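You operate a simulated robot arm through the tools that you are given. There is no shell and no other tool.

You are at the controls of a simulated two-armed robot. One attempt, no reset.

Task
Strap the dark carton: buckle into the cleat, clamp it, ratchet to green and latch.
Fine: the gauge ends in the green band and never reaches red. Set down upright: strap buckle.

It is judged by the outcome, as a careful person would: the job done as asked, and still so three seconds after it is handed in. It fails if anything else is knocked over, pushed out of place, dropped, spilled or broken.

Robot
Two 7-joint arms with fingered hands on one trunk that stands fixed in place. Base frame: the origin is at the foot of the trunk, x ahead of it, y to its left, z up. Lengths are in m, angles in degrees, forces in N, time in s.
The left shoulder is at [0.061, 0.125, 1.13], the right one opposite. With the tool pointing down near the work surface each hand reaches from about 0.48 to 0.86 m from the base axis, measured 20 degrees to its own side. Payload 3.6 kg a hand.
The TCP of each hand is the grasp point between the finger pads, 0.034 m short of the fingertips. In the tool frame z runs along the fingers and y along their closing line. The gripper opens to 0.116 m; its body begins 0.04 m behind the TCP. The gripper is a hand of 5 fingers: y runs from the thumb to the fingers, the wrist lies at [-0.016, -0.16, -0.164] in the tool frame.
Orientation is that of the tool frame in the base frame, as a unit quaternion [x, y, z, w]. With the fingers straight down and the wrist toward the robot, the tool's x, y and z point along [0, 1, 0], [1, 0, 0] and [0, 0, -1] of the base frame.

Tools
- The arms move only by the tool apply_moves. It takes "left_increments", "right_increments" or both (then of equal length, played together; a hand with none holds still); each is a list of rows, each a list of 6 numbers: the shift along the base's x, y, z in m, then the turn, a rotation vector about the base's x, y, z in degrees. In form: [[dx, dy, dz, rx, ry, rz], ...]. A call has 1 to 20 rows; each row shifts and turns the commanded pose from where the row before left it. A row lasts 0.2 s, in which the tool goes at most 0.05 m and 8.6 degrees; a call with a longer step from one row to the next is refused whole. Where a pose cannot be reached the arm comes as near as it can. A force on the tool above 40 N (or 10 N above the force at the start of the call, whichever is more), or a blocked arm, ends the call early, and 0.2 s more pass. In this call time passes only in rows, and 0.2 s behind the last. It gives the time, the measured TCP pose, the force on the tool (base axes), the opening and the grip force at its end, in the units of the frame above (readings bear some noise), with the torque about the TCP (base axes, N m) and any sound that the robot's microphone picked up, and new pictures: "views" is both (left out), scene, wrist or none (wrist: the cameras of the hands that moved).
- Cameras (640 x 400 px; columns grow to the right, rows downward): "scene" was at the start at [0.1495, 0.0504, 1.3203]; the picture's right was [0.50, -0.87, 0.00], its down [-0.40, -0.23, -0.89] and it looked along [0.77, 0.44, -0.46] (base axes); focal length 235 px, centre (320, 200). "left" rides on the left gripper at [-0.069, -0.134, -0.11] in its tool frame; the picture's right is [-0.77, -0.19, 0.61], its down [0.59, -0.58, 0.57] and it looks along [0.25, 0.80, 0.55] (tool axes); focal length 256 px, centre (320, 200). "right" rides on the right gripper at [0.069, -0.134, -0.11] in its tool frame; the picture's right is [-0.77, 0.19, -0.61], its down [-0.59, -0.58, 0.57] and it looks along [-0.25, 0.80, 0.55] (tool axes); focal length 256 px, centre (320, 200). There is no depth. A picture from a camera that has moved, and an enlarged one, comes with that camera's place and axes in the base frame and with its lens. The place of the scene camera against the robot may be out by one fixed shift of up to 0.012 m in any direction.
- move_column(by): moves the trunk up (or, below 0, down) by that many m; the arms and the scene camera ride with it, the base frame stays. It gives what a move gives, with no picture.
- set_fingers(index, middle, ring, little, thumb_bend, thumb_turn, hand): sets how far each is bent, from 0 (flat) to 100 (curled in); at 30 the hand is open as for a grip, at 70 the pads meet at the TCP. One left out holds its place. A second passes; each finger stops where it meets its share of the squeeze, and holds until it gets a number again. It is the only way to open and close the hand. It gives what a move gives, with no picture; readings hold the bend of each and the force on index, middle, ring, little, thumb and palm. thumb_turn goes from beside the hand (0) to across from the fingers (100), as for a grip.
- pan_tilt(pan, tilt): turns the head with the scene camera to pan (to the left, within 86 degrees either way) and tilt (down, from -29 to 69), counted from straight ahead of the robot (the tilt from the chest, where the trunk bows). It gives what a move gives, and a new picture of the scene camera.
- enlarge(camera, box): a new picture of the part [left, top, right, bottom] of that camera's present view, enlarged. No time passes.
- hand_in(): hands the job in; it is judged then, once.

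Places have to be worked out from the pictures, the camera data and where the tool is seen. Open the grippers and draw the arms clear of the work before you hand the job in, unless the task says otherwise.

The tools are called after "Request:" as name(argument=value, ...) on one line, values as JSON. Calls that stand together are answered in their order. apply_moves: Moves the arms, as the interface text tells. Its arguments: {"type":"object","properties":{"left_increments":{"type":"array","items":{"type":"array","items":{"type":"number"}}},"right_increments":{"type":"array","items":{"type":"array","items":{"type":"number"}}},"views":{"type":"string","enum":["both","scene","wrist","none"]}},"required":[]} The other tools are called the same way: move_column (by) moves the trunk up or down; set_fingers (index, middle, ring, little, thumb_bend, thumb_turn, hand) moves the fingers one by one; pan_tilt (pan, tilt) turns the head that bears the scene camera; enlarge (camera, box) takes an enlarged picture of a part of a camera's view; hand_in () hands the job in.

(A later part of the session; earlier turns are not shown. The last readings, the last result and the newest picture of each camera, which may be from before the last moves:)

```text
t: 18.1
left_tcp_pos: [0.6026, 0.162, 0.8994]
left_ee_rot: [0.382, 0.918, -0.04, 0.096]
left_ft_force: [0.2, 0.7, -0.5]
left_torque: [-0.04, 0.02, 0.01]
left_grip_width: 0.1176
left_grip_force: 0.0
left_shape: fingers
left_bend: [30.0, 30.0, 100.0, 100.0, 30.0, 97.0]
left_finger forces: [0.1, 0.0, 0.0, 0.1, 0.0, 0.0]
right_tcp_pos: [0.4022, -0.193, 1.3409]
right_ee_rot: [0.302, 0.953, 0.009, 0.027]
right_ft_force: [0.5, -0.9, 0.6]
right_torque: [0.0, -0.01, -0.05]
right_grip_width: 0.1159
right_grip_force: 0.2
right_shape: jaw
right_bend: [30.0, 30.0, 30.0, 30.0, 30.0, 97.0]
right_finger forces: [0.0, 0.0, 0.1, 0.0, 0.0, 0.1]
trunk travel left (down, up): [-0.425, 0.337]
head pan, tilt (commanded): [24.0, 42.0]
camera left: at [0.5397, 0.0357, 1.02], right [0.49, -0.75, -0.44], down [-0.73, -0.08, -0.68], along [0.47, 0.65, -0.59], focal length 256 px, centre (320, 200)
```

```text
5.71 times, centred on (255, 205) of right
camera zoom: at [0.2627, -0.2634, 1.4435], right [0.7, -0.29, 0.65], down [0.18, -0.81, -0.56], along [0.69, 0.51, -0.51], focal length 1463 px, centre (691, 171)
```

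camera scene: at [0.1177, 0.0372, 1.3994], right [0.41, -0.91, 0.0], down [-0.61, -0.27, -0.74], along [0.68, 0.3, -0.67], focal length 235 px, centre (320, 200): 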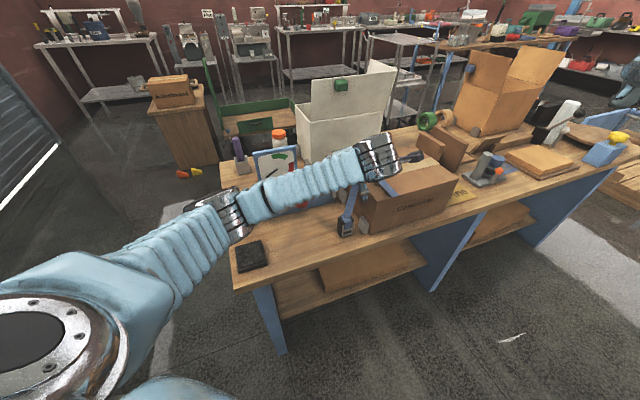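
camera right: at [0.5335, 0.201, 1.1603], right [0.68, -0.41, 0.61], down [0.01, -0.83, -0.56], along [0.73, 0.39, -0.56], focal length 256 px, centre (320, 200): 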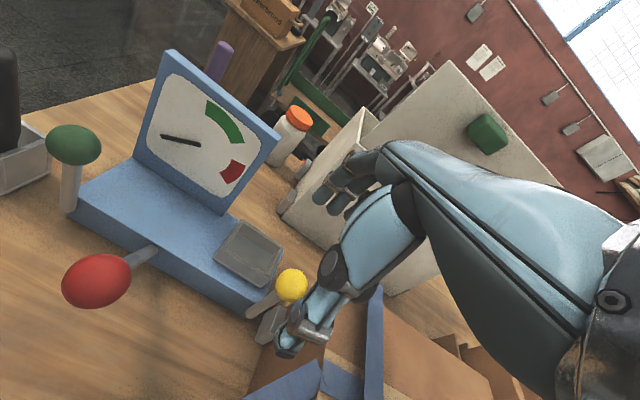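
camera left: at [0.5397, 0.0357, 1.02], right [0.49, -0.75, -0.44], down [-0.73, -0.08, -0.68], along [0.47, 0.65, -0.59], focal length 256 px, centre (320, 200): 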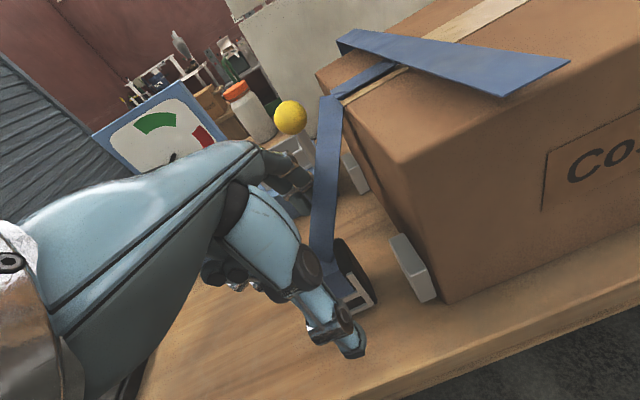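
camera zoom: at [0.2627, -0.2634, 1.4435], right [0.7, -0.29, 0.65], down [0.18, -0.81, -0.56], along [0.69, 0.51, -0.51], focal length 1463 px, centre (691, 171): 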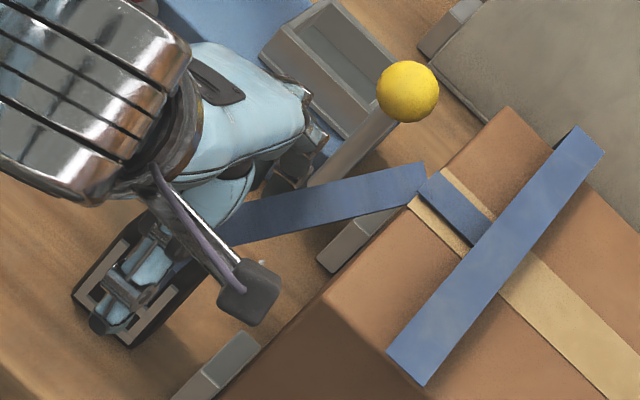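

The thumb is centred on the block's front face and the fingers are behind it. I descend the last 3.7 cm to TCP z≈0.862.

Request:
apply_moves(left_increments=[[0.001, 0.001, -0.019, 0, 0, 0], [0.001, 0, -0.018, 0, 0, 0]], views="wrist")

Request:
enlarge(camera="right", box=[220, 170, 290, 240])

Request:
enlarge(camera="left", box=[200, 130, 420, 370])

```text
t: 18.7
left_tcp_pos: [0.6057, 0.1631, 0.8614]
left_ee_rot: [0.382, 0.918, -0.039, 0.097]
left_ft_force: [-0.5, 0.0, 0.5]
left_torque: [0.0, 0.01, -0.01]
left_grip_width: 0.1175
left_grip_force: 0.0
left_shape: fingers
left_bend: [30.0, 30.0, 100.0, 100.0, 30.0, 97.0]
left_finger forces: [0.0, 0.0, 0.1, 0.1, 0.0, 0.1]
right_tcp_pos: [0.4015, -0.1937, 1.3409]
right_ee_rot: [0.302, 0.953, 0.008, 0.027]
right_ft_force: [0.2, 0.0, 0.2]
right_torque: [-0.01, 0.0, -0.01]
right_grip_width: 0.1159
right_grip_force: 0.2
right_shape: jaw
right_bend: [30.0, 30.0, 30.0, 30.0, 30.0, 97.0]
right_finger forces: [0.0, 0.0, 0.0, 0.1, 0.0, 0.1]
trunk travel left (down, up): [-0.425, 0.337]
head pan, tilt (commanded): [24.0, 42.0]
camera left: at [0.5415, 0.0369, 0.9825], right [0.49, -0.75, -0.44], down [-0.73, -0.08, -0.68], along [0.47, 0.65, -0.59], focal length 256 px, centre (320, 200)
```

left: 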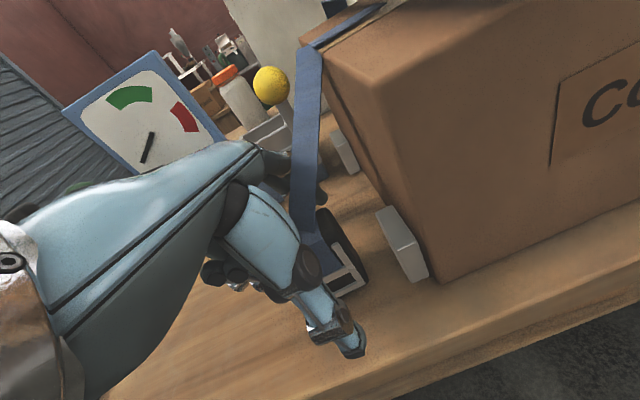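

```text
5.71 times, centred on (255, 205) of right
camera zoom: at [0.2628, -0.2634, 1.4435], right [0.7, -0.29, 0.65], down [0.18, -0.81, -0.56], along [0.69, 0.51, -0.51], focal length 1463 px, centre (691, 171)
```

zoom: 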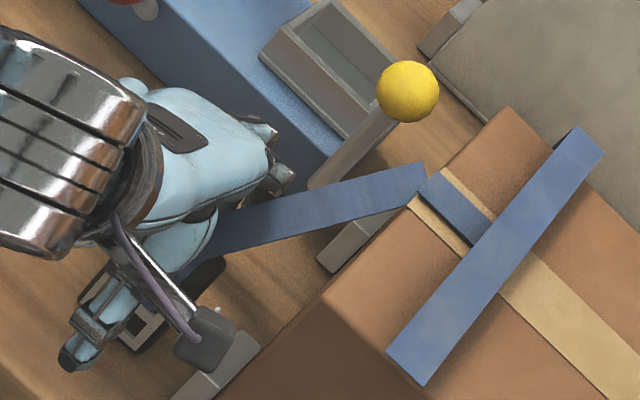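

```text
1.67 times, centred on (310, 250) of left
camera zoom: at [0.5415, 0.0369, 0.9825], right [0.49, -0.75, -0.44], down [-0.73, -0.08, -0.68], along [0.47, 0.65, -0.59], focal length 427 px, centre (337, 117)
```

zoom: 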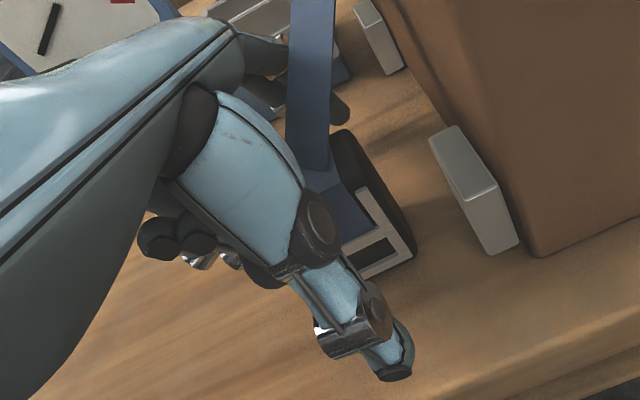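

The block is between thumb and the index/middle pair, with no contact force. Closing those three fingers to pinch it.

Request:
set_fingers(hand="left", index=70, middle=70, thumb_bend=70)

Request:
enlarge(camera="left", box=[200, 130, 420, 370])

Request:
enlarge(camera="right", box=[220, 170, 290, 240])

```text
t: 19.7
left_tcp_pos: [0.605, 0.1636, 0.861]
left_ee_rot: [0.381, 0.919, -0.04, 0.096]
left_ft_force: [-0.5, 0.6, -0.5]
left_torque: [0.04, 0.02, 0.04]
left_grip_width: 0.0284
left_grip_force: 20.2
left_shape: fingers
left_bend: [62.0, 63.0, 100.0, 100.0, 63.0, 96.0]
left_finger forces: [11.3, 9.3, 0.0, 0.1, 20.5, 0.1]
right_tcp_pos: [0.4022, -0.1926, 1.3418]
right_ee_rot: [0.303, 0.953, 0.009, 0.027]
right_ft_force: [-0.2, -1.2, -0.3]
right_torque: [-0.01, 0.0, 0.01]
right_grip_width: 0.1157
right_grip_force: 0.0
right_shape: jaw
right_bend: [30.0, 30.0, 30.0, 30.0, 30.0, 97.0]
right_finger forces: [0.0, 0.0, 0.0, 0.1, 0.1, 0.0]
trunk travel left (down, up): [-0.425, 0.337]
head pan, tilt (commanded): [24.0, 42.0]
```

```text
1.67 times, centred on (310, 250) of left
camera zoom: at [0.5414, 0.0369, 0.9826], right [0.49, -0.75, -0.44], down [-0.73, -0.08, -0.68], along [0.47, 0.65, -0.59], focal length 427 px, centre (337, 117)
```

zoom: 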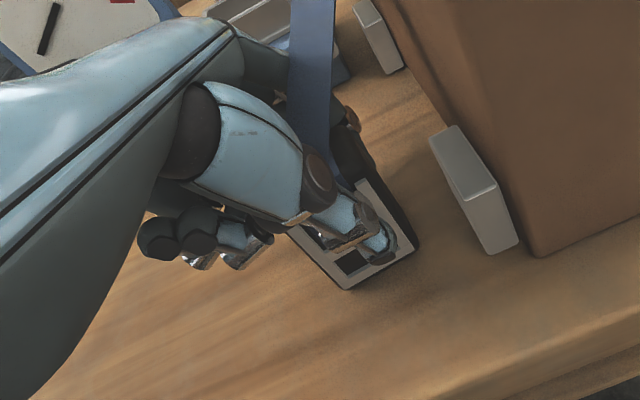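

```text
5.71 times, centred on (255, 205) of right
camera zoom: at [0.2627, -0.2633, 1.4435], right [0.7, -0.29, 0.65], down [0.18, -0.81, -0.56], along [0.69, 0.51, -0.51], focal length 1463 px, centre (691, 171)
```

zoom: 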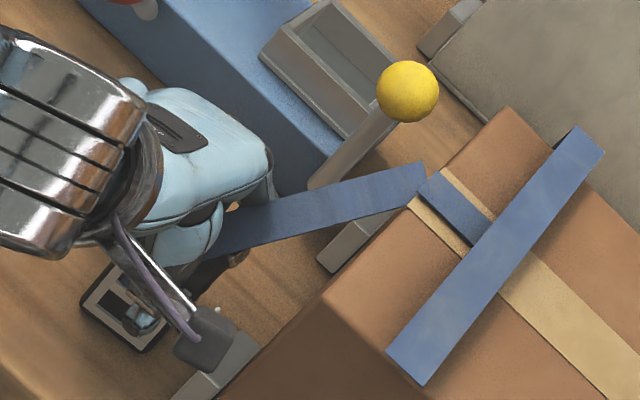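

A solid pinch: 20 N with the thumb on the frame and both fingers behind, and the block is still upright. I lift slowly and check that it stays held.

Request:
apply_moves(left_increments=[[0, 0, 0.01, 0, 0, 0], [0, 0, 0.02, 0, 0, 0], [0, 0, 0.03, 0, 0, 0], [0, 0, 0.035, 0, 0, 0], [0, 0, 0.035, 0, 0, 0], [0, 0, 0.035, 0, 0, 0]], views="both")

Request:
enlarge(camera="left", box=[200, 130, 420, 370])

Request:
enlarge(camera="right", box=[220, 120, 310, 210])

```text
t: 21.1
left_tcp_pos: [0.6065, 0.1616, 1.0278]
left_ee_rot: [0.381, 0.919, -0.04, 0.096]
left_ft_force: [-1.5, -0.3, -0.8]
left_torque: [-0.01, -0.02, 0.02]
left_grip_width: 0.0284
left_grip_force: 20.3
left_shape: fingers
left_bend: [62.0, 63.0, 100.0, 100.0, 63.0, 96.0]
left_finger forces: [11.1, 9.2, 0.0, 0.1, 20.3, 0.0]
right_tcp_pos: [0.4027, -0.1932, 1.3418]
right_ee_rot: [0.303, 0.953, 0.008, 0.028]
right_ft_force: [-0.7, -0.4, -0.3]
right_torque: [0.01, 0.04, 0.0]
right_grip_width: 0.1158
right_grip_force: 0.2
right_shape: jaw
right_bend: [30.0, 30.0, 30.0, 30.0, 30.0, 97.0]
right_finger forces: [0.0, 0.0, 0.1, 0.0, 0.0, 0.1]
trunk travel left (down, up): [-0.425, 0.337]
head pan, tilt (commanded): [24.0, 42.0]
camera scene: at [0.1173, 0.0376, 1.3995], right [0.41, -0.91, 0.0], down [-0.61, -0.27, -0.74], along [0.68, 0.3, -0.67], focal length 235 px, centre (320, 200)
camera left: at [0.5429, 0.0354, 1.1491], right [0.49, -0.75, -0.44], down [-0.73, -0.08, -0.67], along [0.47, 0.65, -0.59], focal length 256 px, centre (320, 200)
```

scene: 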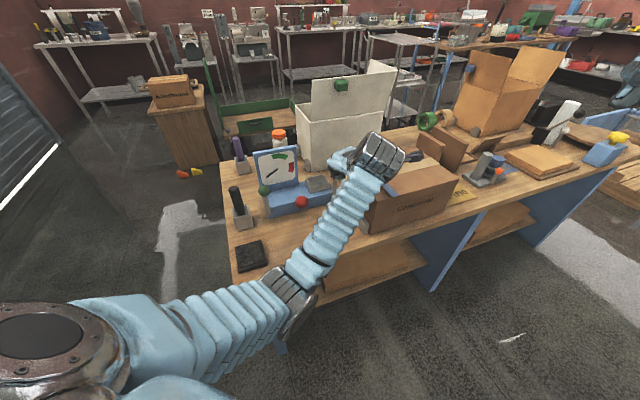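
left: 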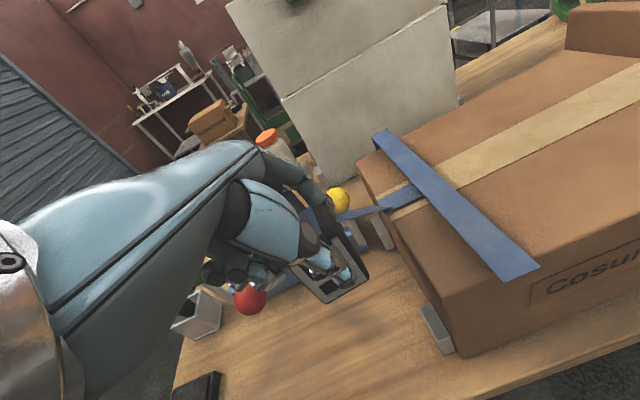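

```text
1.67 times, centred on (310, 250) of left
camera zoom: at [0.5429, 0.0354, 1.1491], right [0.49, -0.75, -0.44], down [-0.73, -0.08, -0.67], along [0.47, 0.65, -0.59], focal length 427 px, centre (337, 117)
```

zoom: 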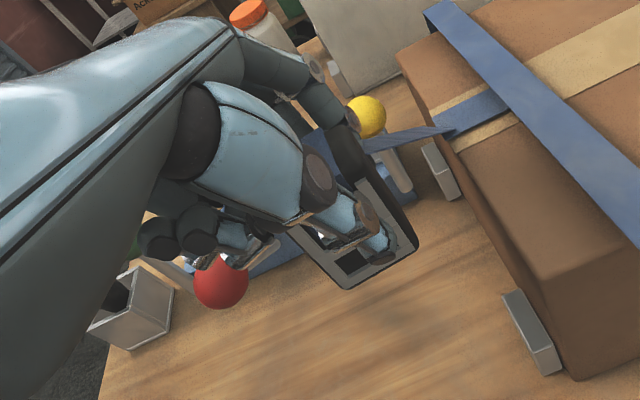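

```text
4.44 times, centred on (265, 165) of right
camera zoom: at [0.2627, -0.2639, 1.4434], right [0.7, -0.29, 0.65], down [0.18, -0.81, -0.56], along [0.69, 0.51, -0.51], focal length 1138 px, centre (564, 356)
```

zoom: 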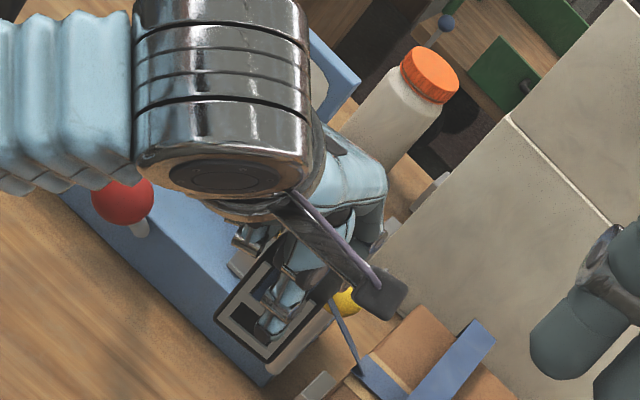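

The block lifted cleanly with a steady 20 N grip, and the strap follows freely. I carry it at height toward the tray, above the yellow knob.

Request:
apply_moves(left_increments=[[0.025, 0.0312, 0.002, 0, 0, 0], [0.025, 0.0312, 0.002, 0, 0, 0], [0.025, 0.0312, 0.002, 0, 0, 0], [0.025, 0.0312, 0.002, 0, 0, 0]], views="both")

Request:
enlarge(camera="right", box=[230, 70, 350, 190])

Request:
enlarge(camera="left", box=[180, 120, 440, 380])

Request:
enlarge(camera="scene", box=[250, 100, 390, 240])

```text
t: 22.1
left_tcp_pos: [0.7074, 0.29, 1.0361]
left_ee_rot: [0.381, 0.919, -0.041, 0.096]
left_ft_force: [0.4, 0.2, -0.5]
left_torque: [-0.06, 0.01, 0.01]
left_grip_width: 0.0282
left_grip_force: 19.9
left_shape: fingers
left_bend: [62.0, 63.0, 100.0, 100.0, 63.0, 96.0]
left_finger forces: [11.1, 9.2, 0.0, 0.1, 20.3, 0.1]
right_tcp_pos: [0.4025, -0.1922, 1.3422]
right_ee_rot: [0.303, 0.952, 0.009, 0.027]
right_ft_force: [0.0, 0.0, -0.7]
right_torque: [-0.03, 0.0, 0.0]
right_grip_width: 0.1157
right_grip_force: 0.2
right_shape: jaw
right_bend: [30.0, 30.0, 30.0, 30.0, 30.0, 97.0]
right_finger forces: [0.0, 0.1, 0.1, 0.1, 0.0, 0.0]
trunk travel left (down, up): [-0.425, 0.337]
head pan, tilt (commanded): [24.0, 42.0]
camera scene: at [0.1178, 0.0389, 1.3994], right [0.41, -0.91, 0.0], down [-0.61, -0.27, -0.74], along [0.68, 0.3, -0.67], focal length 235 px, centre (320, 200)
camera left: at [0.6435, 0.1645, 1.1568], right [0.49, -0.75, -0.44], down [-0.73, -0.08, -0.67], along [0.47, 0.65, -0.59], focal length 256 px, centre (320, 200)
```

scene: 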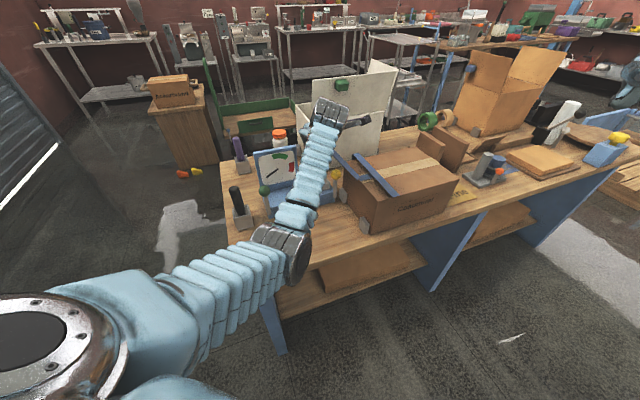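
left: 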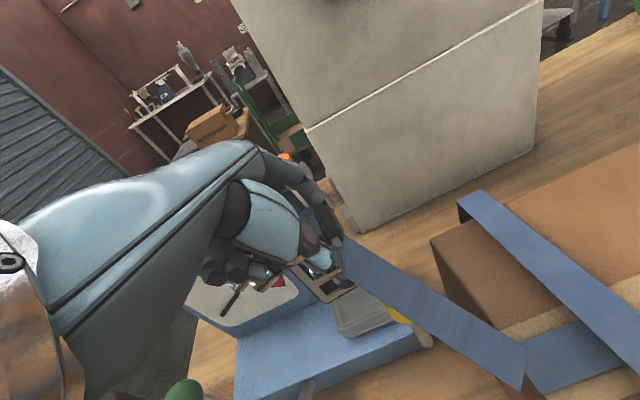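

```text
3.33 times, centred on (290, 130) of right
camera zoom: at [0.2634, -0.2624, 1.4436], right [0.7, -0.29, 0.65], down [0.18, -0.81, -0.56], along [0.69, 0.51, -0.52], focal length 853 px, centre (420, 433)
```

zoom: 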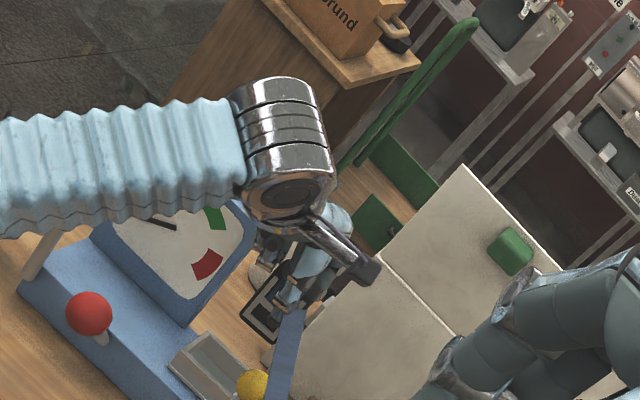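

```text
1.54 times, centred on (310, 250) of left
camera zoom: at [0.6435, 0.1645, 1.1568], right [0.49, -0.75, -0.44], down [-0.73, -0.08, -0.67], along [0.47, 0.65, -0.59], focal length 394 px, centre (335, 123)
```

zoom: 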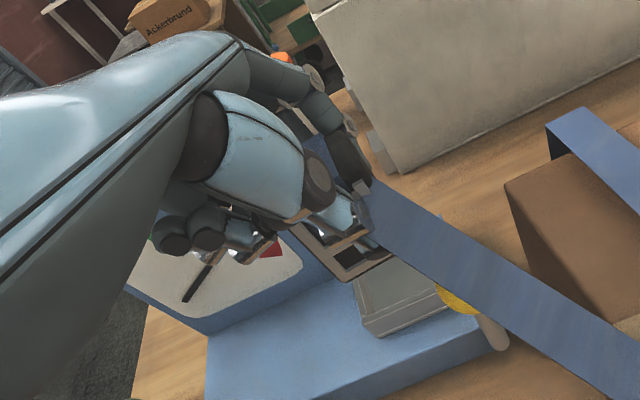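

```text
2.86 times, centred on (320, 170) of scene
camera zoom: at [0.1178, 0.0389, 1.3994], right [0.41, -0.91, 0.0], down [-0.61, -0.27, -0.74], along [0.68, 0.3, -0.67], focal length 671 px, centre (320, 286)
```

zoom: 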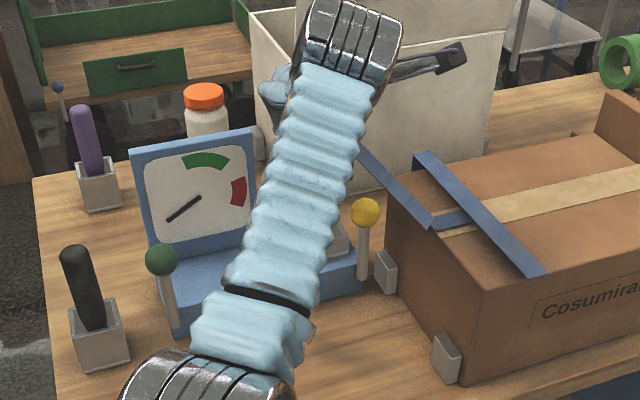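

The block hovers near the tray at z≈1.03, well held. I'll zoom in on the tray from the wrist camera to measure the block-to-tray offset.

Request:
enlarge(camera="left", box=[290, 220, 440, 350])

Request:
enlarge(camera="right", box=[270, 130, 350, 210])

```text
3.08 times, centred on (365, 285) of left
camera zoom: at [0.6435, 0.1645, 1.1568], right [0.49, -0.75, -0.44], down [-0.73, -0.08, -0.67], along [0.47, 0.65, -0.59], focal length 788 px, centre (182, -62)
```

zoom: 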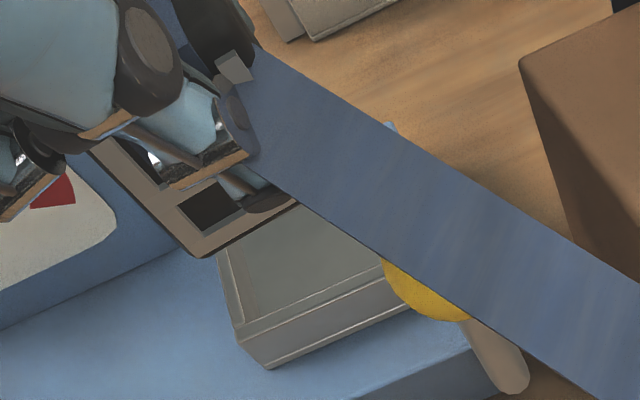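

```text
5.00 times, centred on (310, 170) of right
camera zoom: at [0.2634, -0.2624, 1.4436], right [0.7, -0.29, 0.65], down [0.18, -0.81, -0.56], along [0.69, 0.51, -0.52], focal length 1280 px, centre (370, 350)
```

zoom: 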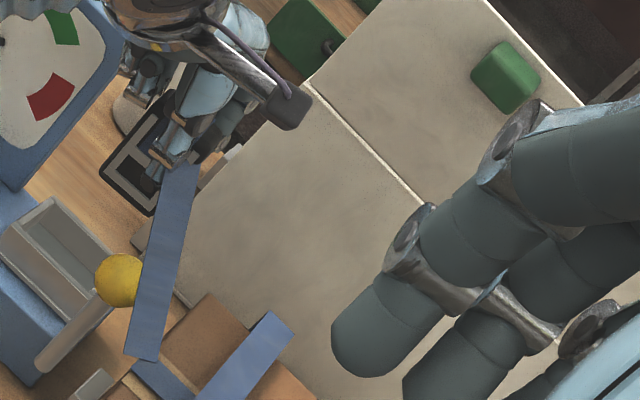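

The tray's front-left rim corner re-measures at (0.684, 0.326), so its centre is about (0.7315, 0.320). I shift directly above it.

Request:
apply_moves(left_increments=[[0.012, 0.0148, 0, 0, 0, 0], [0.012, 0.0148, 0, 0, 0, 0]], views="both")

Request:
enlarge(camera="right", box=[230, 90, 350, 210])

Request:
enlarge(camera="left", box=[240, 180, 420, 360])

```text
t: 22.7
left_tcp_pos: [0.7306, 0.3182, 1.0361]
left_ee_rot: [0.381, 0.919, -0.041, 0.096]
left_ft_force: [0.0, -0.2, 0.0]
left_torque: [0.01, 0.0, 0.0]
left_grip_width: 0.0284
left_grip_force: 20.5
left_shape: fingers
left_bend: [62.0, 63.0, 100.0, 100.0, 63.0, 96.0]
left_finger forces: [10.9, 9.2, 0.0, 0.0, 20.3, 0.1]
right_tcp_pos: [0.404, -0.1937, 1.3413]
right_ee_rot: [0.303, 0.953, 0.008, 0.027]
right_ft_force: [0.0, -0.6, -0.1]
right_torque: [-0.03, 0.03, 0.0]
right_grip_width: 0.1159
right_grip_force: 0.0
right_shape: jaw
right_bend: [30.0, 30.0, 30.0, 30.0, 30.0, 97.0]
right_finger forces: [0.0, 0.0, 0.0, 0.1, 0.1, 0.0]
trunk travel left (down, up): [-0.425, 0.337]
head pan, tilt (commanded): [24.0, 42.0]
camera scene: at [0.1174, 0.0383, 1.3994], right [0.41, -0.91, 0.0], down [-0.61, -0.27, -0.74], along [0.68, 0.3, -0.67], focal length 235 px, centre (320, 200)
camera left: at [0.6671, 0.1928, 1.1572], right [0.49, -0.75, -0.44], down [-0.73, -0.08, -0.68], along [0.47, 0.65, -0.59], focal length 256 px, centre (320, 200)
```

scene: 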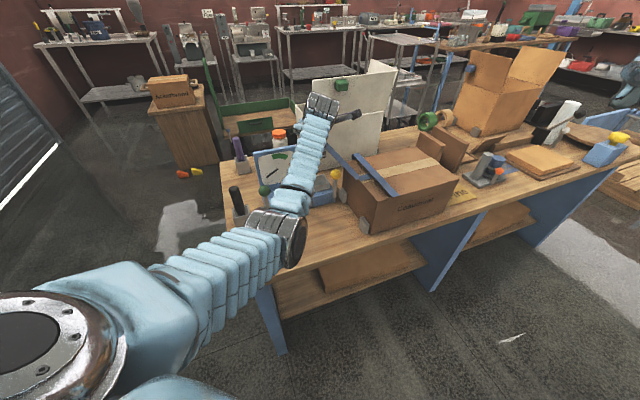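
left: 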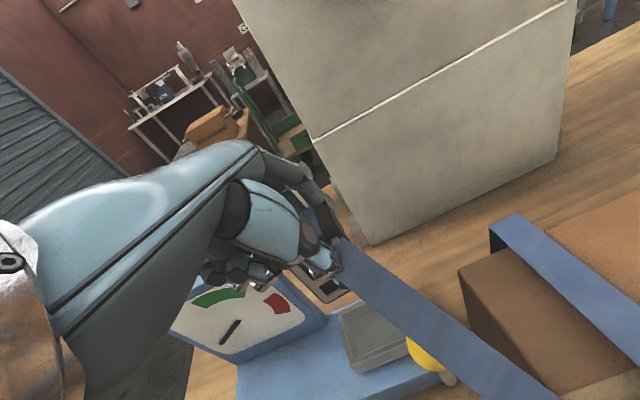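

```text
3.33 times, centred on (290, 150) of right
camera zoom: at [0.263, -0.2631, 1.4435], right [0.7, -0.29, 0.65], down [0.18, -0.81, -0.56], along [0.69, 0.51, -0.51], focal length 853 px, centre (420, 367)
```

zoom: 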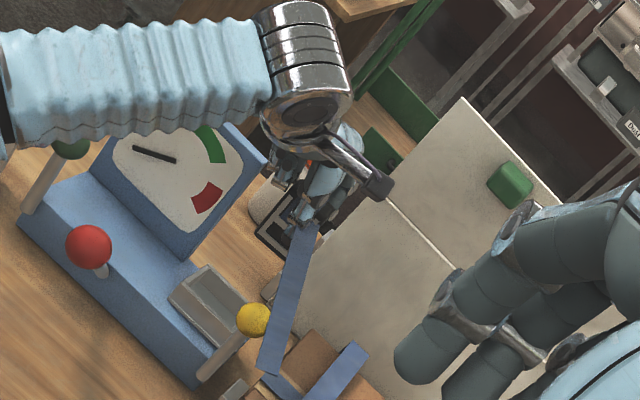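

```text
2.22 times, centred on (330, 270) of left
camera zoom: at [0.6671, 0.1928, 1.1572], right [0.49, -0.75, -0.44], down [-0.73, -0.08, -0.68], along [0.47, 0.65, -0.59], focal length 569 px, centre (298, 44)
```

zoom: 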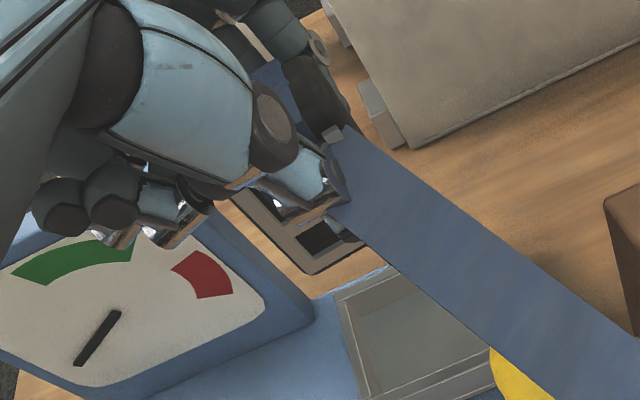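

The block is over the tray. The hand's little-finger side will pass close to the gauge's right edge, so I bias 4 mm toward the yellow end, where the tray has slack. I descend slowly to just above the rim, watching forces.

Request:
apply_moves(left_increments=[[0.0019, -0.0008, -0.016, 0, 0, 0], [0.0018, -0.0007, -0.018, 0, 0, 0], [0, 0, -0.018, 0, 0, 0], [0, 0, -0.018, 0, 0, 0], [0, 0, -0.016, 0, 0, 0]], views="both")

Request:
enlarge(camera="right", box=[240, 120, 330, 210])

Request:
enlarge(camera="left", box=[240, 180, 420, 360])

```text
t: 23.9
left_tcp_pos: [0.7335, 0.3154, 0.949]
left_ee_rot: [0.381, 0.919, -0.04, 0.096]
left_ft_force: [-0.3, 0.3, -1.4]
left_torque: [0.05, 0.01, -0.01]
left_grip_width: 0.0282
left_grip_force: 20.4
left_shape: fingers
left_bend: [63.0, 63.0, 100.0, 100.0, 63.0, 96.0]
left_finger forces: [11.0, 9.2, 0.0, 0.1, 20.3, 0.0]
right_tcp_pos: [0.402, -0.1935, 1.341]
right_ee_rot: [0.303, 0.953, 0.008, 0.028]
right_ft_force: [0.0, -0.9, -0.6]
right_torque: [0.03, -0.01, 0.04]
right_grip_width: 0.1158
right_grip_force: 0.1
right_shape: jaw
right_bend: [30.0, 30.0, 30.0, 30.0, 30.0, 97.0]
right_finger forces: [0.0, 0.0, 0.1, 0.1, 0.1, 0.0]
trunk travel left (down, up): [-0.425, 0.337]
head pan, tilt (commanded): [24.0, 42.0]
camera scene: at [0.1175, 0.0383, 1.3994], right [0.41, -0.91, 0.0], down [-0.61, -0.27, -0.74], along [0.68, 0.3, -0.67], focal length 235 px, centre (320, 200)
camera left: at [0.6699, 0.1902, 1.069], right [0.49, -0.75, -0.44], down [-0.73, -0.08, -0.68], along [0.47, 0.65, -0.59], focal length 256 px, centre (320, 200)
```

scene: 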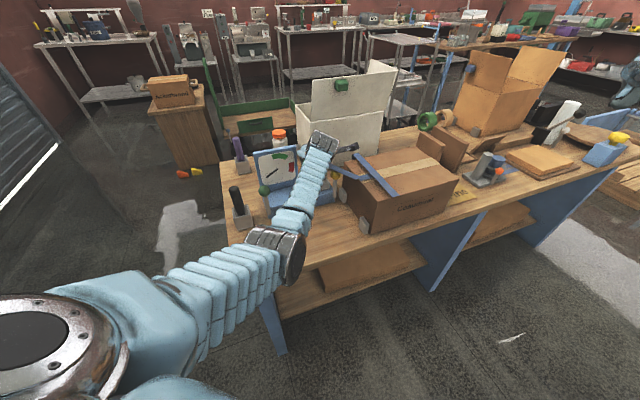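
left: 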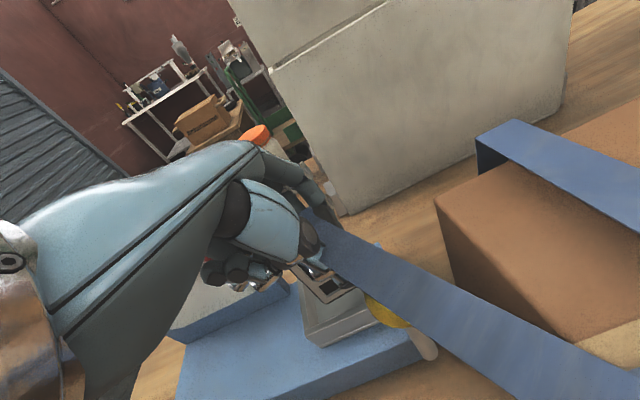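

```text
4.44 times, centred on (285, 165) of right
camera zoom: at [0.263, -0.2631, 1.4435], right [0.7, -0.29, 0.65], down [0.18, -0.81, -0.56], along [0.69, 0.51, -0.51], focal length 1138 px, centre (476, 356)
```

zoom: 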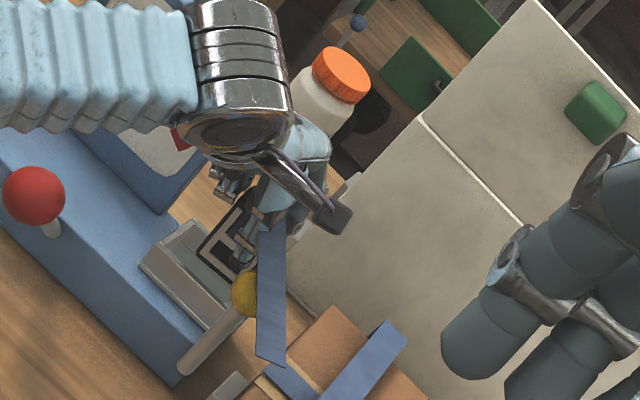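

```text
2.22 times, centred on (330, 270) of left
camera zoom: at [0.6699, 0.1902, 1.069], right [0.49, -0.75, -0.44], down [-0.73, -0.08, -0.68], along [0.47, 0.65, -0.59], focal length 569 px, centre (298, 44)
```

zoom: 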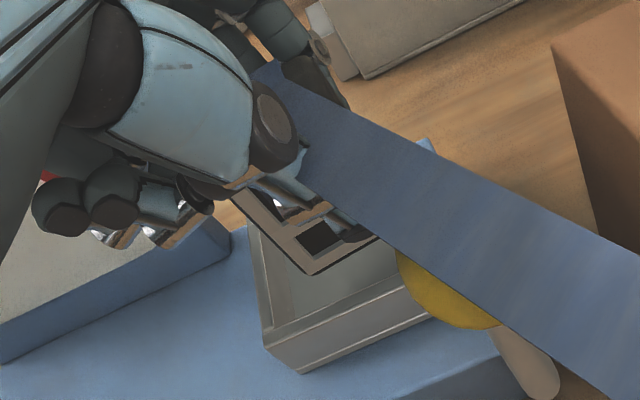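

The block is still inside the tray outline, about 6 mm off-centre toward the yellow end, and nothing touches. I correct 2–3 mm back and ease it down in small steps.

Request:
apply_moves(left_increments=[[-0.002, 0.002, -0.006, 0, 0, 0], [0, 0, -0.007, 0, 0, 0], [0, 0, -0.007, 0, 0, 0], [0, 0, -0.007, 0, 0, 0], [0, 0, -0.005, 0, 0, 0]], views="wrist")

Request:
enlarge(camera="right", box=[250, 130, 320, 200])

Request:
enlarge(camera="left", box=[240, 180, 420, 360])

```text
t: 25.1
left_tcp_pos: [0.7317, 0.3175, 0.9185]
left_ee_rot: [0.381, 0.918, -0.039, 0.099]
left_ft_force: [-1.4, 0.4, 4.2]
left_torque: [0.1, -0.02, -0.02]
left_grip_width: 0.0281
left_grip_force: 23.3
left_shape: fingers
left_bend: [63.0, 63.0, 100.0, 100.0, 63.0, 96.0]
left_finger forces: [11.0, 14.3, 0.1, 0.1, 21.0, 0.0]
right_tcp_pos: [0.4023, -0.1931, 1.341]
right_ee_rot: [0.303, 0.953, 0.009, 0.027]
right_ft_force: [-0.2, 0.6, -1.0]
right_torque: [0.01, -0.04, -0.02]
right_grip_width: 0.1161
right_grip_force: 0.0
right_shape: jaw
right_bend: [30.0, 30.0, 30.0, 30.0, 30.0, 97.0]
right_finger forces: [0.0, 0.0, 0.1, 0.1, 0.1, 0.0]
trunk travel left (down, up): [-0.425, 0.337]
head pan, tilt (commanded): [24.0, 42.0]
camera left: at [0.667, 0.1917, 1.0389], right [0.49, -0.75, -0.44], down [-0.73, -0.08, -0.68], along [0.48, 0.65, -0.59], focal length 256 px, centre (320, 200)
```

left: 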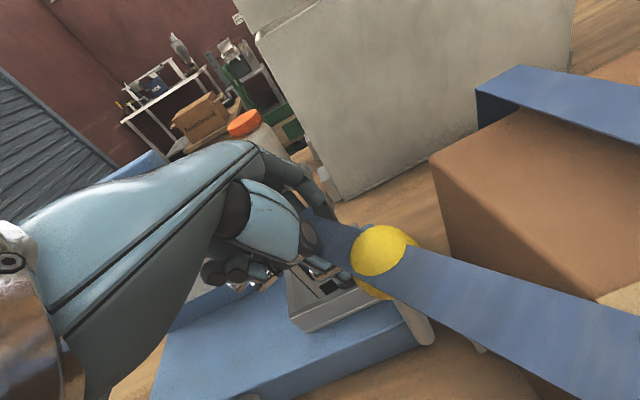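

```text
5.71 times, centred on (285, 165) of right
camera zoom: at [0.2621, -0.2635, 1.4437], right [0.7, -0.29, 0.65], down [0.18, -0.81, -0.56], along [0.69, 0.51, -0.51], focal length 1463 px, centre (520, 400)
```

zoom: 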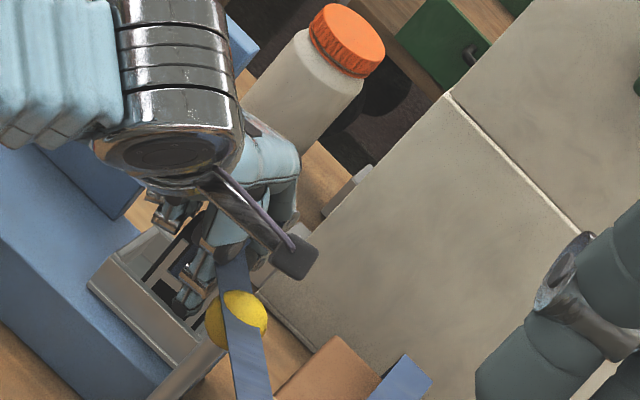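

```text
2.22 times, centred on (330, 270) of left
camera zoom: at [0.667, 0.1917, 1.0389], right [0.49, -0.75, -0.44], down [-0.73, -0.08, -0.68], along [0.48, 0.65, -0.59], focal length 569 px, centre (298, 44)
```

zoom: 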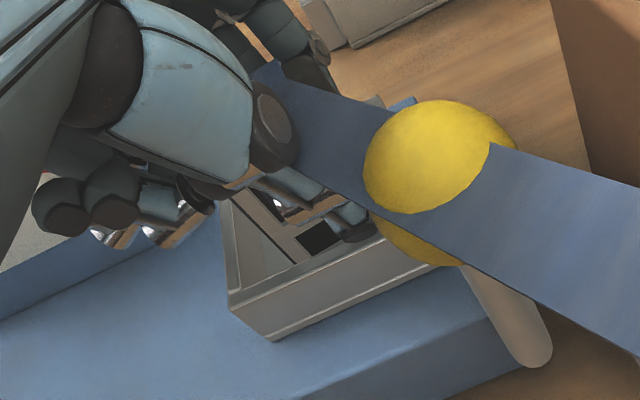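

There is 4 N upward force and the middle fingertip is loaded, so it is touching the rear rim. The block sits inside the walls only a few mm above the tray floor. I'll relieve the contact by 1 mm, then open the pinch slightly so the block settles between the walls.

Request:
apply_moves(left_increments=[[0, 0, 0.0005, 0, 0, 0]], views="none")

Request:
set_fingers(hand="left", index=61, middle=61, thumb_bend=61)

Request:
enlarge(camera="left", box=[240, 180, 420, 360])

Request:
enlarge(camera="right", box=[250, 130, 320, 200])

```text
t: 25.5
left_tcp_pos: [0.7312, 0.3179, 0.9185]
left_ee_rot: [0.382, 0.918, -0.039, 0.097]
left_ft_force: [1.6, 0.5, 3.7]
left_torque: [0.15, -0.06, 0.01]
left_grip_width: 0.0283
left_grip_force: 23.5
left_shape: fingers
left_bend: [63.0, 63.0, 100.0, 100.0, 63.0, 96.0]
left_finger forces: [11.0, 14.6, 0.0, 0.0, 20.8, 0.0]
right_tcp_pos: [0.4025, -0.1933, 1.3421]
right_ee_rot: [0.303, 0.953, 0.008, 0.028]
right_ft_force: [-0.1, 0.0, 0.4]
right_torque: [-0.02, 0.03, 0.05]
right_grip_width: 0.1158
right_grip_force: 0.0
right_shape: jaw
right_bend: [30.0, 30.0, 30.0, 30.0, 30.0, 97.0]
right_finger forces: [0.0, 0.0, 0.1, 0.0, 0.1, 0.0]
trunk travel left (down, up): [-0.425, 0.337]
head pan, tilt (commanded): [24.0, 42.0]
```

```text
t: 26.5
left_tcp_pos: [0.7309, 0.3174, 0.9183]
left_ee_rot: [0.381, 0.919, -0.04, 0.097]
left_ft_force: [-2.2, -2.0, 4.7]
left_torque: [0.0, 0.02, 0.03]
left_grip_width: 0.0309
left_grip_force: 6.0
left_shape: fingers
left_bend: [60.0, 61.0, 100.0, 100.0, 60.0, 97.0]
left_finger forces: [1.1, 7.9, 0.0, 0.0, 3.4, 0.0]
right_tcp_pos: [0.402, -0.1928, 1.3416]
right_ee_rot: [0.302, 0.953, 0.01, 0.028]
right_ft_force: [0.3, -0.1, 0.0]
right_torque: [0.01, -0.02, 0.02]
right_grip_width: 0.1158
right_grip_force: 0.0
right_shape: jaw
right_bend: [30.0, 30.0, 30.0, 30.0, 30.0, 97.0]
right_finger forces: [0.0, 0.0, 0.1, 0.0, 0.0, 0.0]
trunk travel left (down, up): [-0.425, 0.337]
head pan, tilt (commanded): [24.0, 42.0]
```

```text
2.22 times, centred on (330, 270) of left
camera zoom: at [0.6667, 0.1909, 1.0388], right [0.49, -0.75, -0.44], down [-0.73, -0.08, -0.68], along [0.47, 0.65, -0.59], focal length 569 px, centre (298, 44)
```

zoom: 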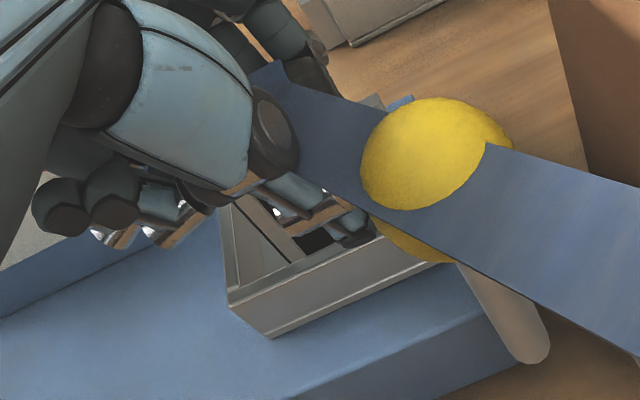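

```text
5.71 times, centred on (285, 165) of right
camera zoom: at [0.2618, -0.2639, 1.4436], right [0.7, -0.29, 0.65], down [0.18, -0.81, -0.56], along [0.69, 0.51, -0.51], focal length 1463 px, centre (520, 400)
```

zoom: 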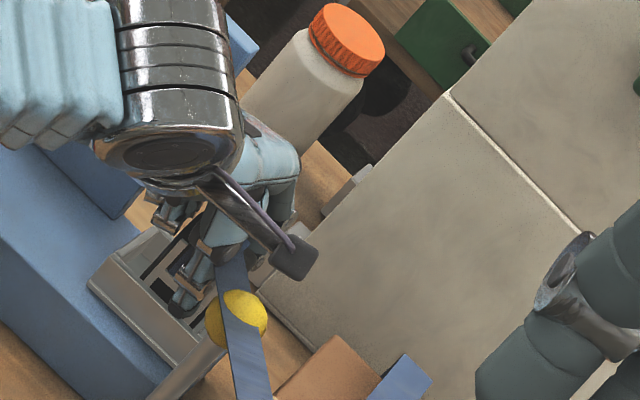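

The grip is down to a few newtons and the block has sunk a little. I open a bit further to release it completely.

Request:
set_fingers(hand="left", index=56, middle=56, thumb_bend=56)

Request:
enlarge(camera="left", box=[240, 180, 420, 360])

Request:
enlarge(camera="right", box=[250, 130, 320, 200])

```text
t: 27.5
left_tcp_pos: [0.7301, 0.3172, 0.9172]
left_ee_rot: [0.382, 0.918, -0.04, 0.096]
left_ft_force: [-1.9, -4.2, 8.0]
left_torque: [0.01, -0.04, -0.04]
left_grip_width: 0.0415
left_grip_force: 4.0
left_shape: fingers
left_bend: [56.0, 59.0, 100.0, 100.0, 56.0, 97.0]
left_finger forces: [0.8, 7.5, 0.0, 0.1, 0.0, 0.0]
right_tcp_pos: [0.4007, -0.1937, 1.3406]
right_ee_rot: [0.302, 0.953, 0.009, 0.028]
right_ft_force: [0.4, 0.6, 0.7]
right_torque: [0.0, 0.03, 0.0]
right_grip_width: 0.1161
right_grip_force: 0.2
right_shape: jaw
right_bend: [30.0, 30.0, 30.0, 30.0, 30.0, 97.0]
right_finger forces: [0.0, 0.0, 0.0, 0.0, 0.1, 0.1]
trunk travel left (down, up): [-0.425, 0.337]
head pan, tilt (commanded): [24.0, 42.0]
```

```text
2.22 times, centred on (330, 270) of left
camera zoom: at [0.6665, 0.1906, 1.0393], right [0.49, -0.75, -0.44], down [-0.73, -0.08, -0.68], along [0.47, 0.65, -0.59], focal length 569 px, centre (298, 44)
```

zoom: 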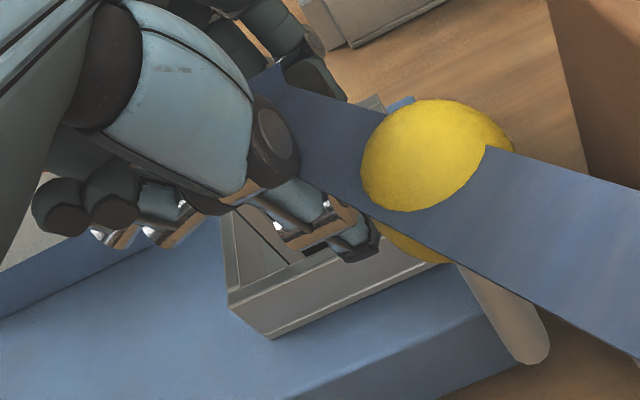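

```text
5.71 times, centred on (285, 165) of right
camera zoom: at [0.2614, -0.2643, 1.4436], right [0.7, -0.29, 0.65], down [0.18, -0.81, -0.56], along [0.69, 0.51, -0.51], focal length 1463 px, centre (520, 400)
```

zoom: 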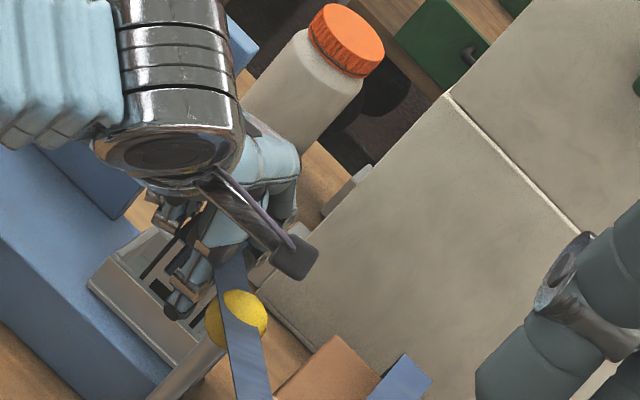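

The thumb has let go; the middle finger is only pressed on the rear rim. I lift straight up slowly to free it, watching that the block stays.

Request:
apply_moves(left_increments=[[0, 0, 0.004, 0, 0, 0], [0, 0, 0.004, 0, 0, 0]], views="none")

Request:
enlarge(camera="left", box=[240, 180, 420, 360])

```text
t: 28.1
left_tcp_pos: [0.731, 0.3178, 0.9254]
left_ee_rot: [0.38, 0.919, -0.039, 0.096]
left_ft_force: [0.1, 0.1, -0.6]
left_torque: [0.01, -0.01, -0.01]
left_grip_width: 0.0414
left_grip_force: 0.0
left_shape: fingers
left_bend: [56.0, 56.0, 100.0, 100.0, 56.0, 97.0]
left_finger forces: [0.0, 0.0, 0.0, 0.0, 0.0, 0.0]
right_tcp_pos: [0.4023, -0.1928, 1.3411]
right_ee_rot: [0.303, 0.953, 0.01, 0.027]
right_ft_force: [0.3, -0.2, -1.5]
right_torque: [0.01, -0.03, -0.02]
right_grip_width: 0.1158
right_grip_force: 0.0
right_shape: jaw
right_bend: [30.0, 30.0, 30.0, 30.0, 30.0, 97.0]
right_finger forces: [0.1, 0.0, 0.0, 0.0, 0.0, 0.0]
trunk travel left (down, up): [-0.425, 0.337]
head pan, tilt (commanded): [24.0, 42.0]
```

```text
2.22 times, centred on (330, 270) of left
camera zoom: at [0.6672, 0.1928, 1.046], right [0.49, -0.75, -0.44], down [-0.73, -0.08, -0.67], along [0.47, 0.65, -0.59], focal length 569 px, centre (298, 44)
```

zoom: 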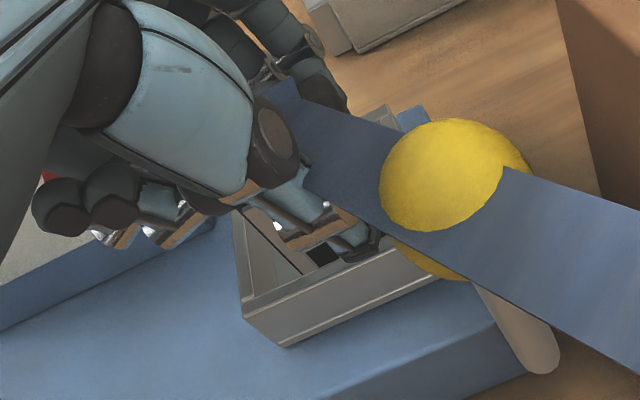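

All finger forces read zero, so the block is released. I open slightly more and lift straight up clear of it.

Request:
set_fingers(hand="left", index=49, middle=49, thumb_bend=49)

Request:
apply_moves(left_increments=[[0, 0, 0.015, 0, 0, 0], [0, 0, 0.025, 0, 0, 0], [0, 0, 0.03, 0, 0, 0], [0, 0, 0.03, 0, 0, 0], [0, 0, 0.03, 0, 0, 0]], views="both")

Request:
enlarge(camera="left", box=[260, 200, 440, 380])

Request:
enlarge(camera="right", box=[240, 110, 340, 210])

```text
t: 29.1
left_tcp_pos: [0.7317, 0.3168, 0.9255]
left_ee_rot: [0.381, 0.919, -0.04, 0.097]
left_ft_force: [0.6, 0.3, 0.9]
left_torque: [-0.04, -0.01, 0.02]
left_grip_width: 0.062
left_grip_force: 0.1
left_shape: fingers
left_bend: [49.0, 49.0, 100.0, 100.0, 49.0, 97.0]
left_finger forces: [0.0, 0.1, 0.0, 0.1, 0.0, 0.0]
right_tcp_pos: [0.4021, -0.1936, 1.3417]
right_ee_rot: [0.302, 0.953, 0.009, 0.028]
right_ft_force: [-0.5, 0.0, -0.2]
right_torque: [-0.01, -0.02, 0.01]
right_grip_width: 0.1161
right_grip_force: 0.1
right_shape: jaw
right_bend: [30.0, 30.0, 30.0, 30.0, 30.0, 97.0]
right_finger forces: [0.0, 0.1, 0.0, 0.1, 0.0, 0.1]
trunk travel left (down, up): [-0.425, 0.337]
head pan, tilt (commanded): [24.0, 42.0]
```

```text
t: 30.3
left_tcp_pos: [0.7304, 0.3192, 1.0555]
left_ee_rot: [0.382, 0.918, -0.039, 0.095]
left_ft_force: [0.4, 0.5, 0.3]
left_torque: [-0.01, -0.05, 0.01]
left_grip_width: 0.0622
left_grip_force: 0.1
left_shape: fingers
left_bend: [49.0, 49.0, 100.0, 100.0, 49.0, 97.0]
left_finger forces: [0.0, 0.0, 0.0, 0.0, 0.0, 0.0]
right_tcp_pos: [0.4022, -0.1936, 1.3414]
right_ee_rot: [0.303, 0.953, 0.008, 0.028]
right_ft_force: [0.4, 0.0, 0.0]
right_torque: [-0.02, -0.03, -0.01]
right_grip_width: 0.1157
right_grip_force: 0.2
right_shape: jaw
right_bend: [30.0, 30.0, 30.0, 30.0, 30.0, 97.0]
right_finger forces: [0.0, 0.0, 0.0, 0.0, 0.1, 0.0]
trunk travel left (down, up): [-0.425, 0.337]
head pan, tilt (commanded): [24.0, 42.0]
camera scene: at [0.1171, 0.0379, 1.3995], right [0.41, -0.91, 0.0], down [-0.61, -0.27, -0.74], along [0.68, 0.3, -0.67], focal length 235 px, centre (320, 200)
camera left: at [0.667, 0.1923, 1.176], right [0.49, -0.75, -0.44], down [-0.73, -0.08, -0.67], along [0.47, 0.65, -0.59], focal length 256 px, centre (320, 200)
```

scene: 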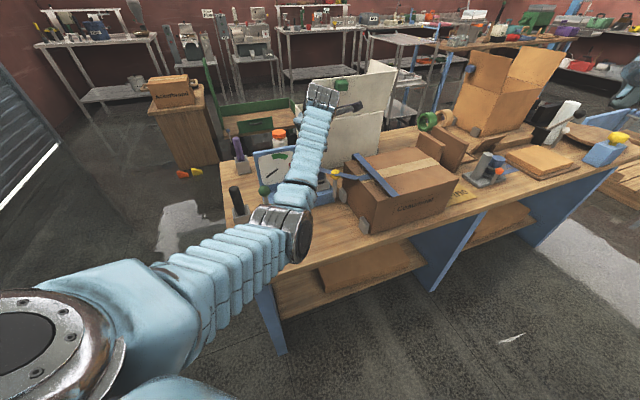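
left: 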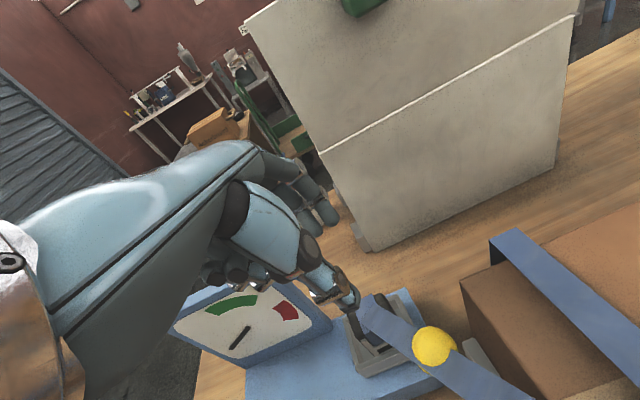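

```text
2.22 times, centred on (350, 290) of left
camera zoom: at [0.667, 0.1923, 1.176], right [0.49, -0.75, -0.44], down [-0.73, -0.08, -0.67], along [0.47, 0.65, -0.59], focal length 569 px, centre (253, 0)
```

zoom: 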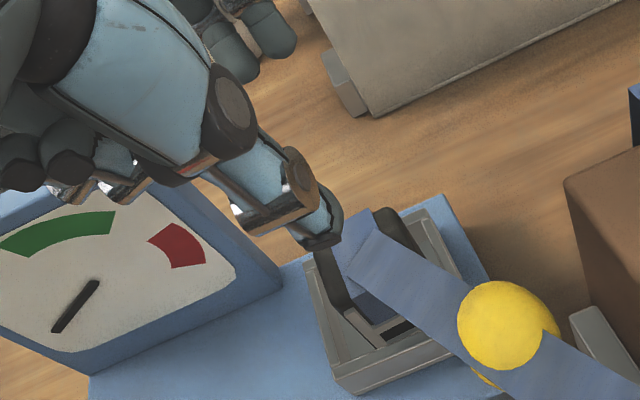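

```text
4.00 times, centred on (290, 160) of right
camera zoom: at [0.2625, -0.2635, 1.4436], right [0.7, -0.29, 0.65], down [0.18, -0.81, -0.56], along [0.69, 0.51, -0.51], focal length 1024 px, centre (440, 360)
```

zoom: 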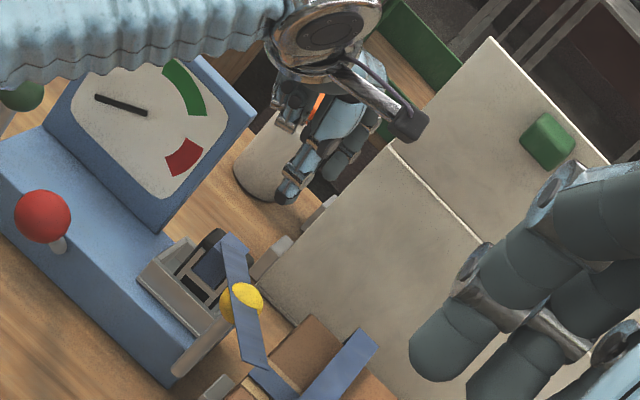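

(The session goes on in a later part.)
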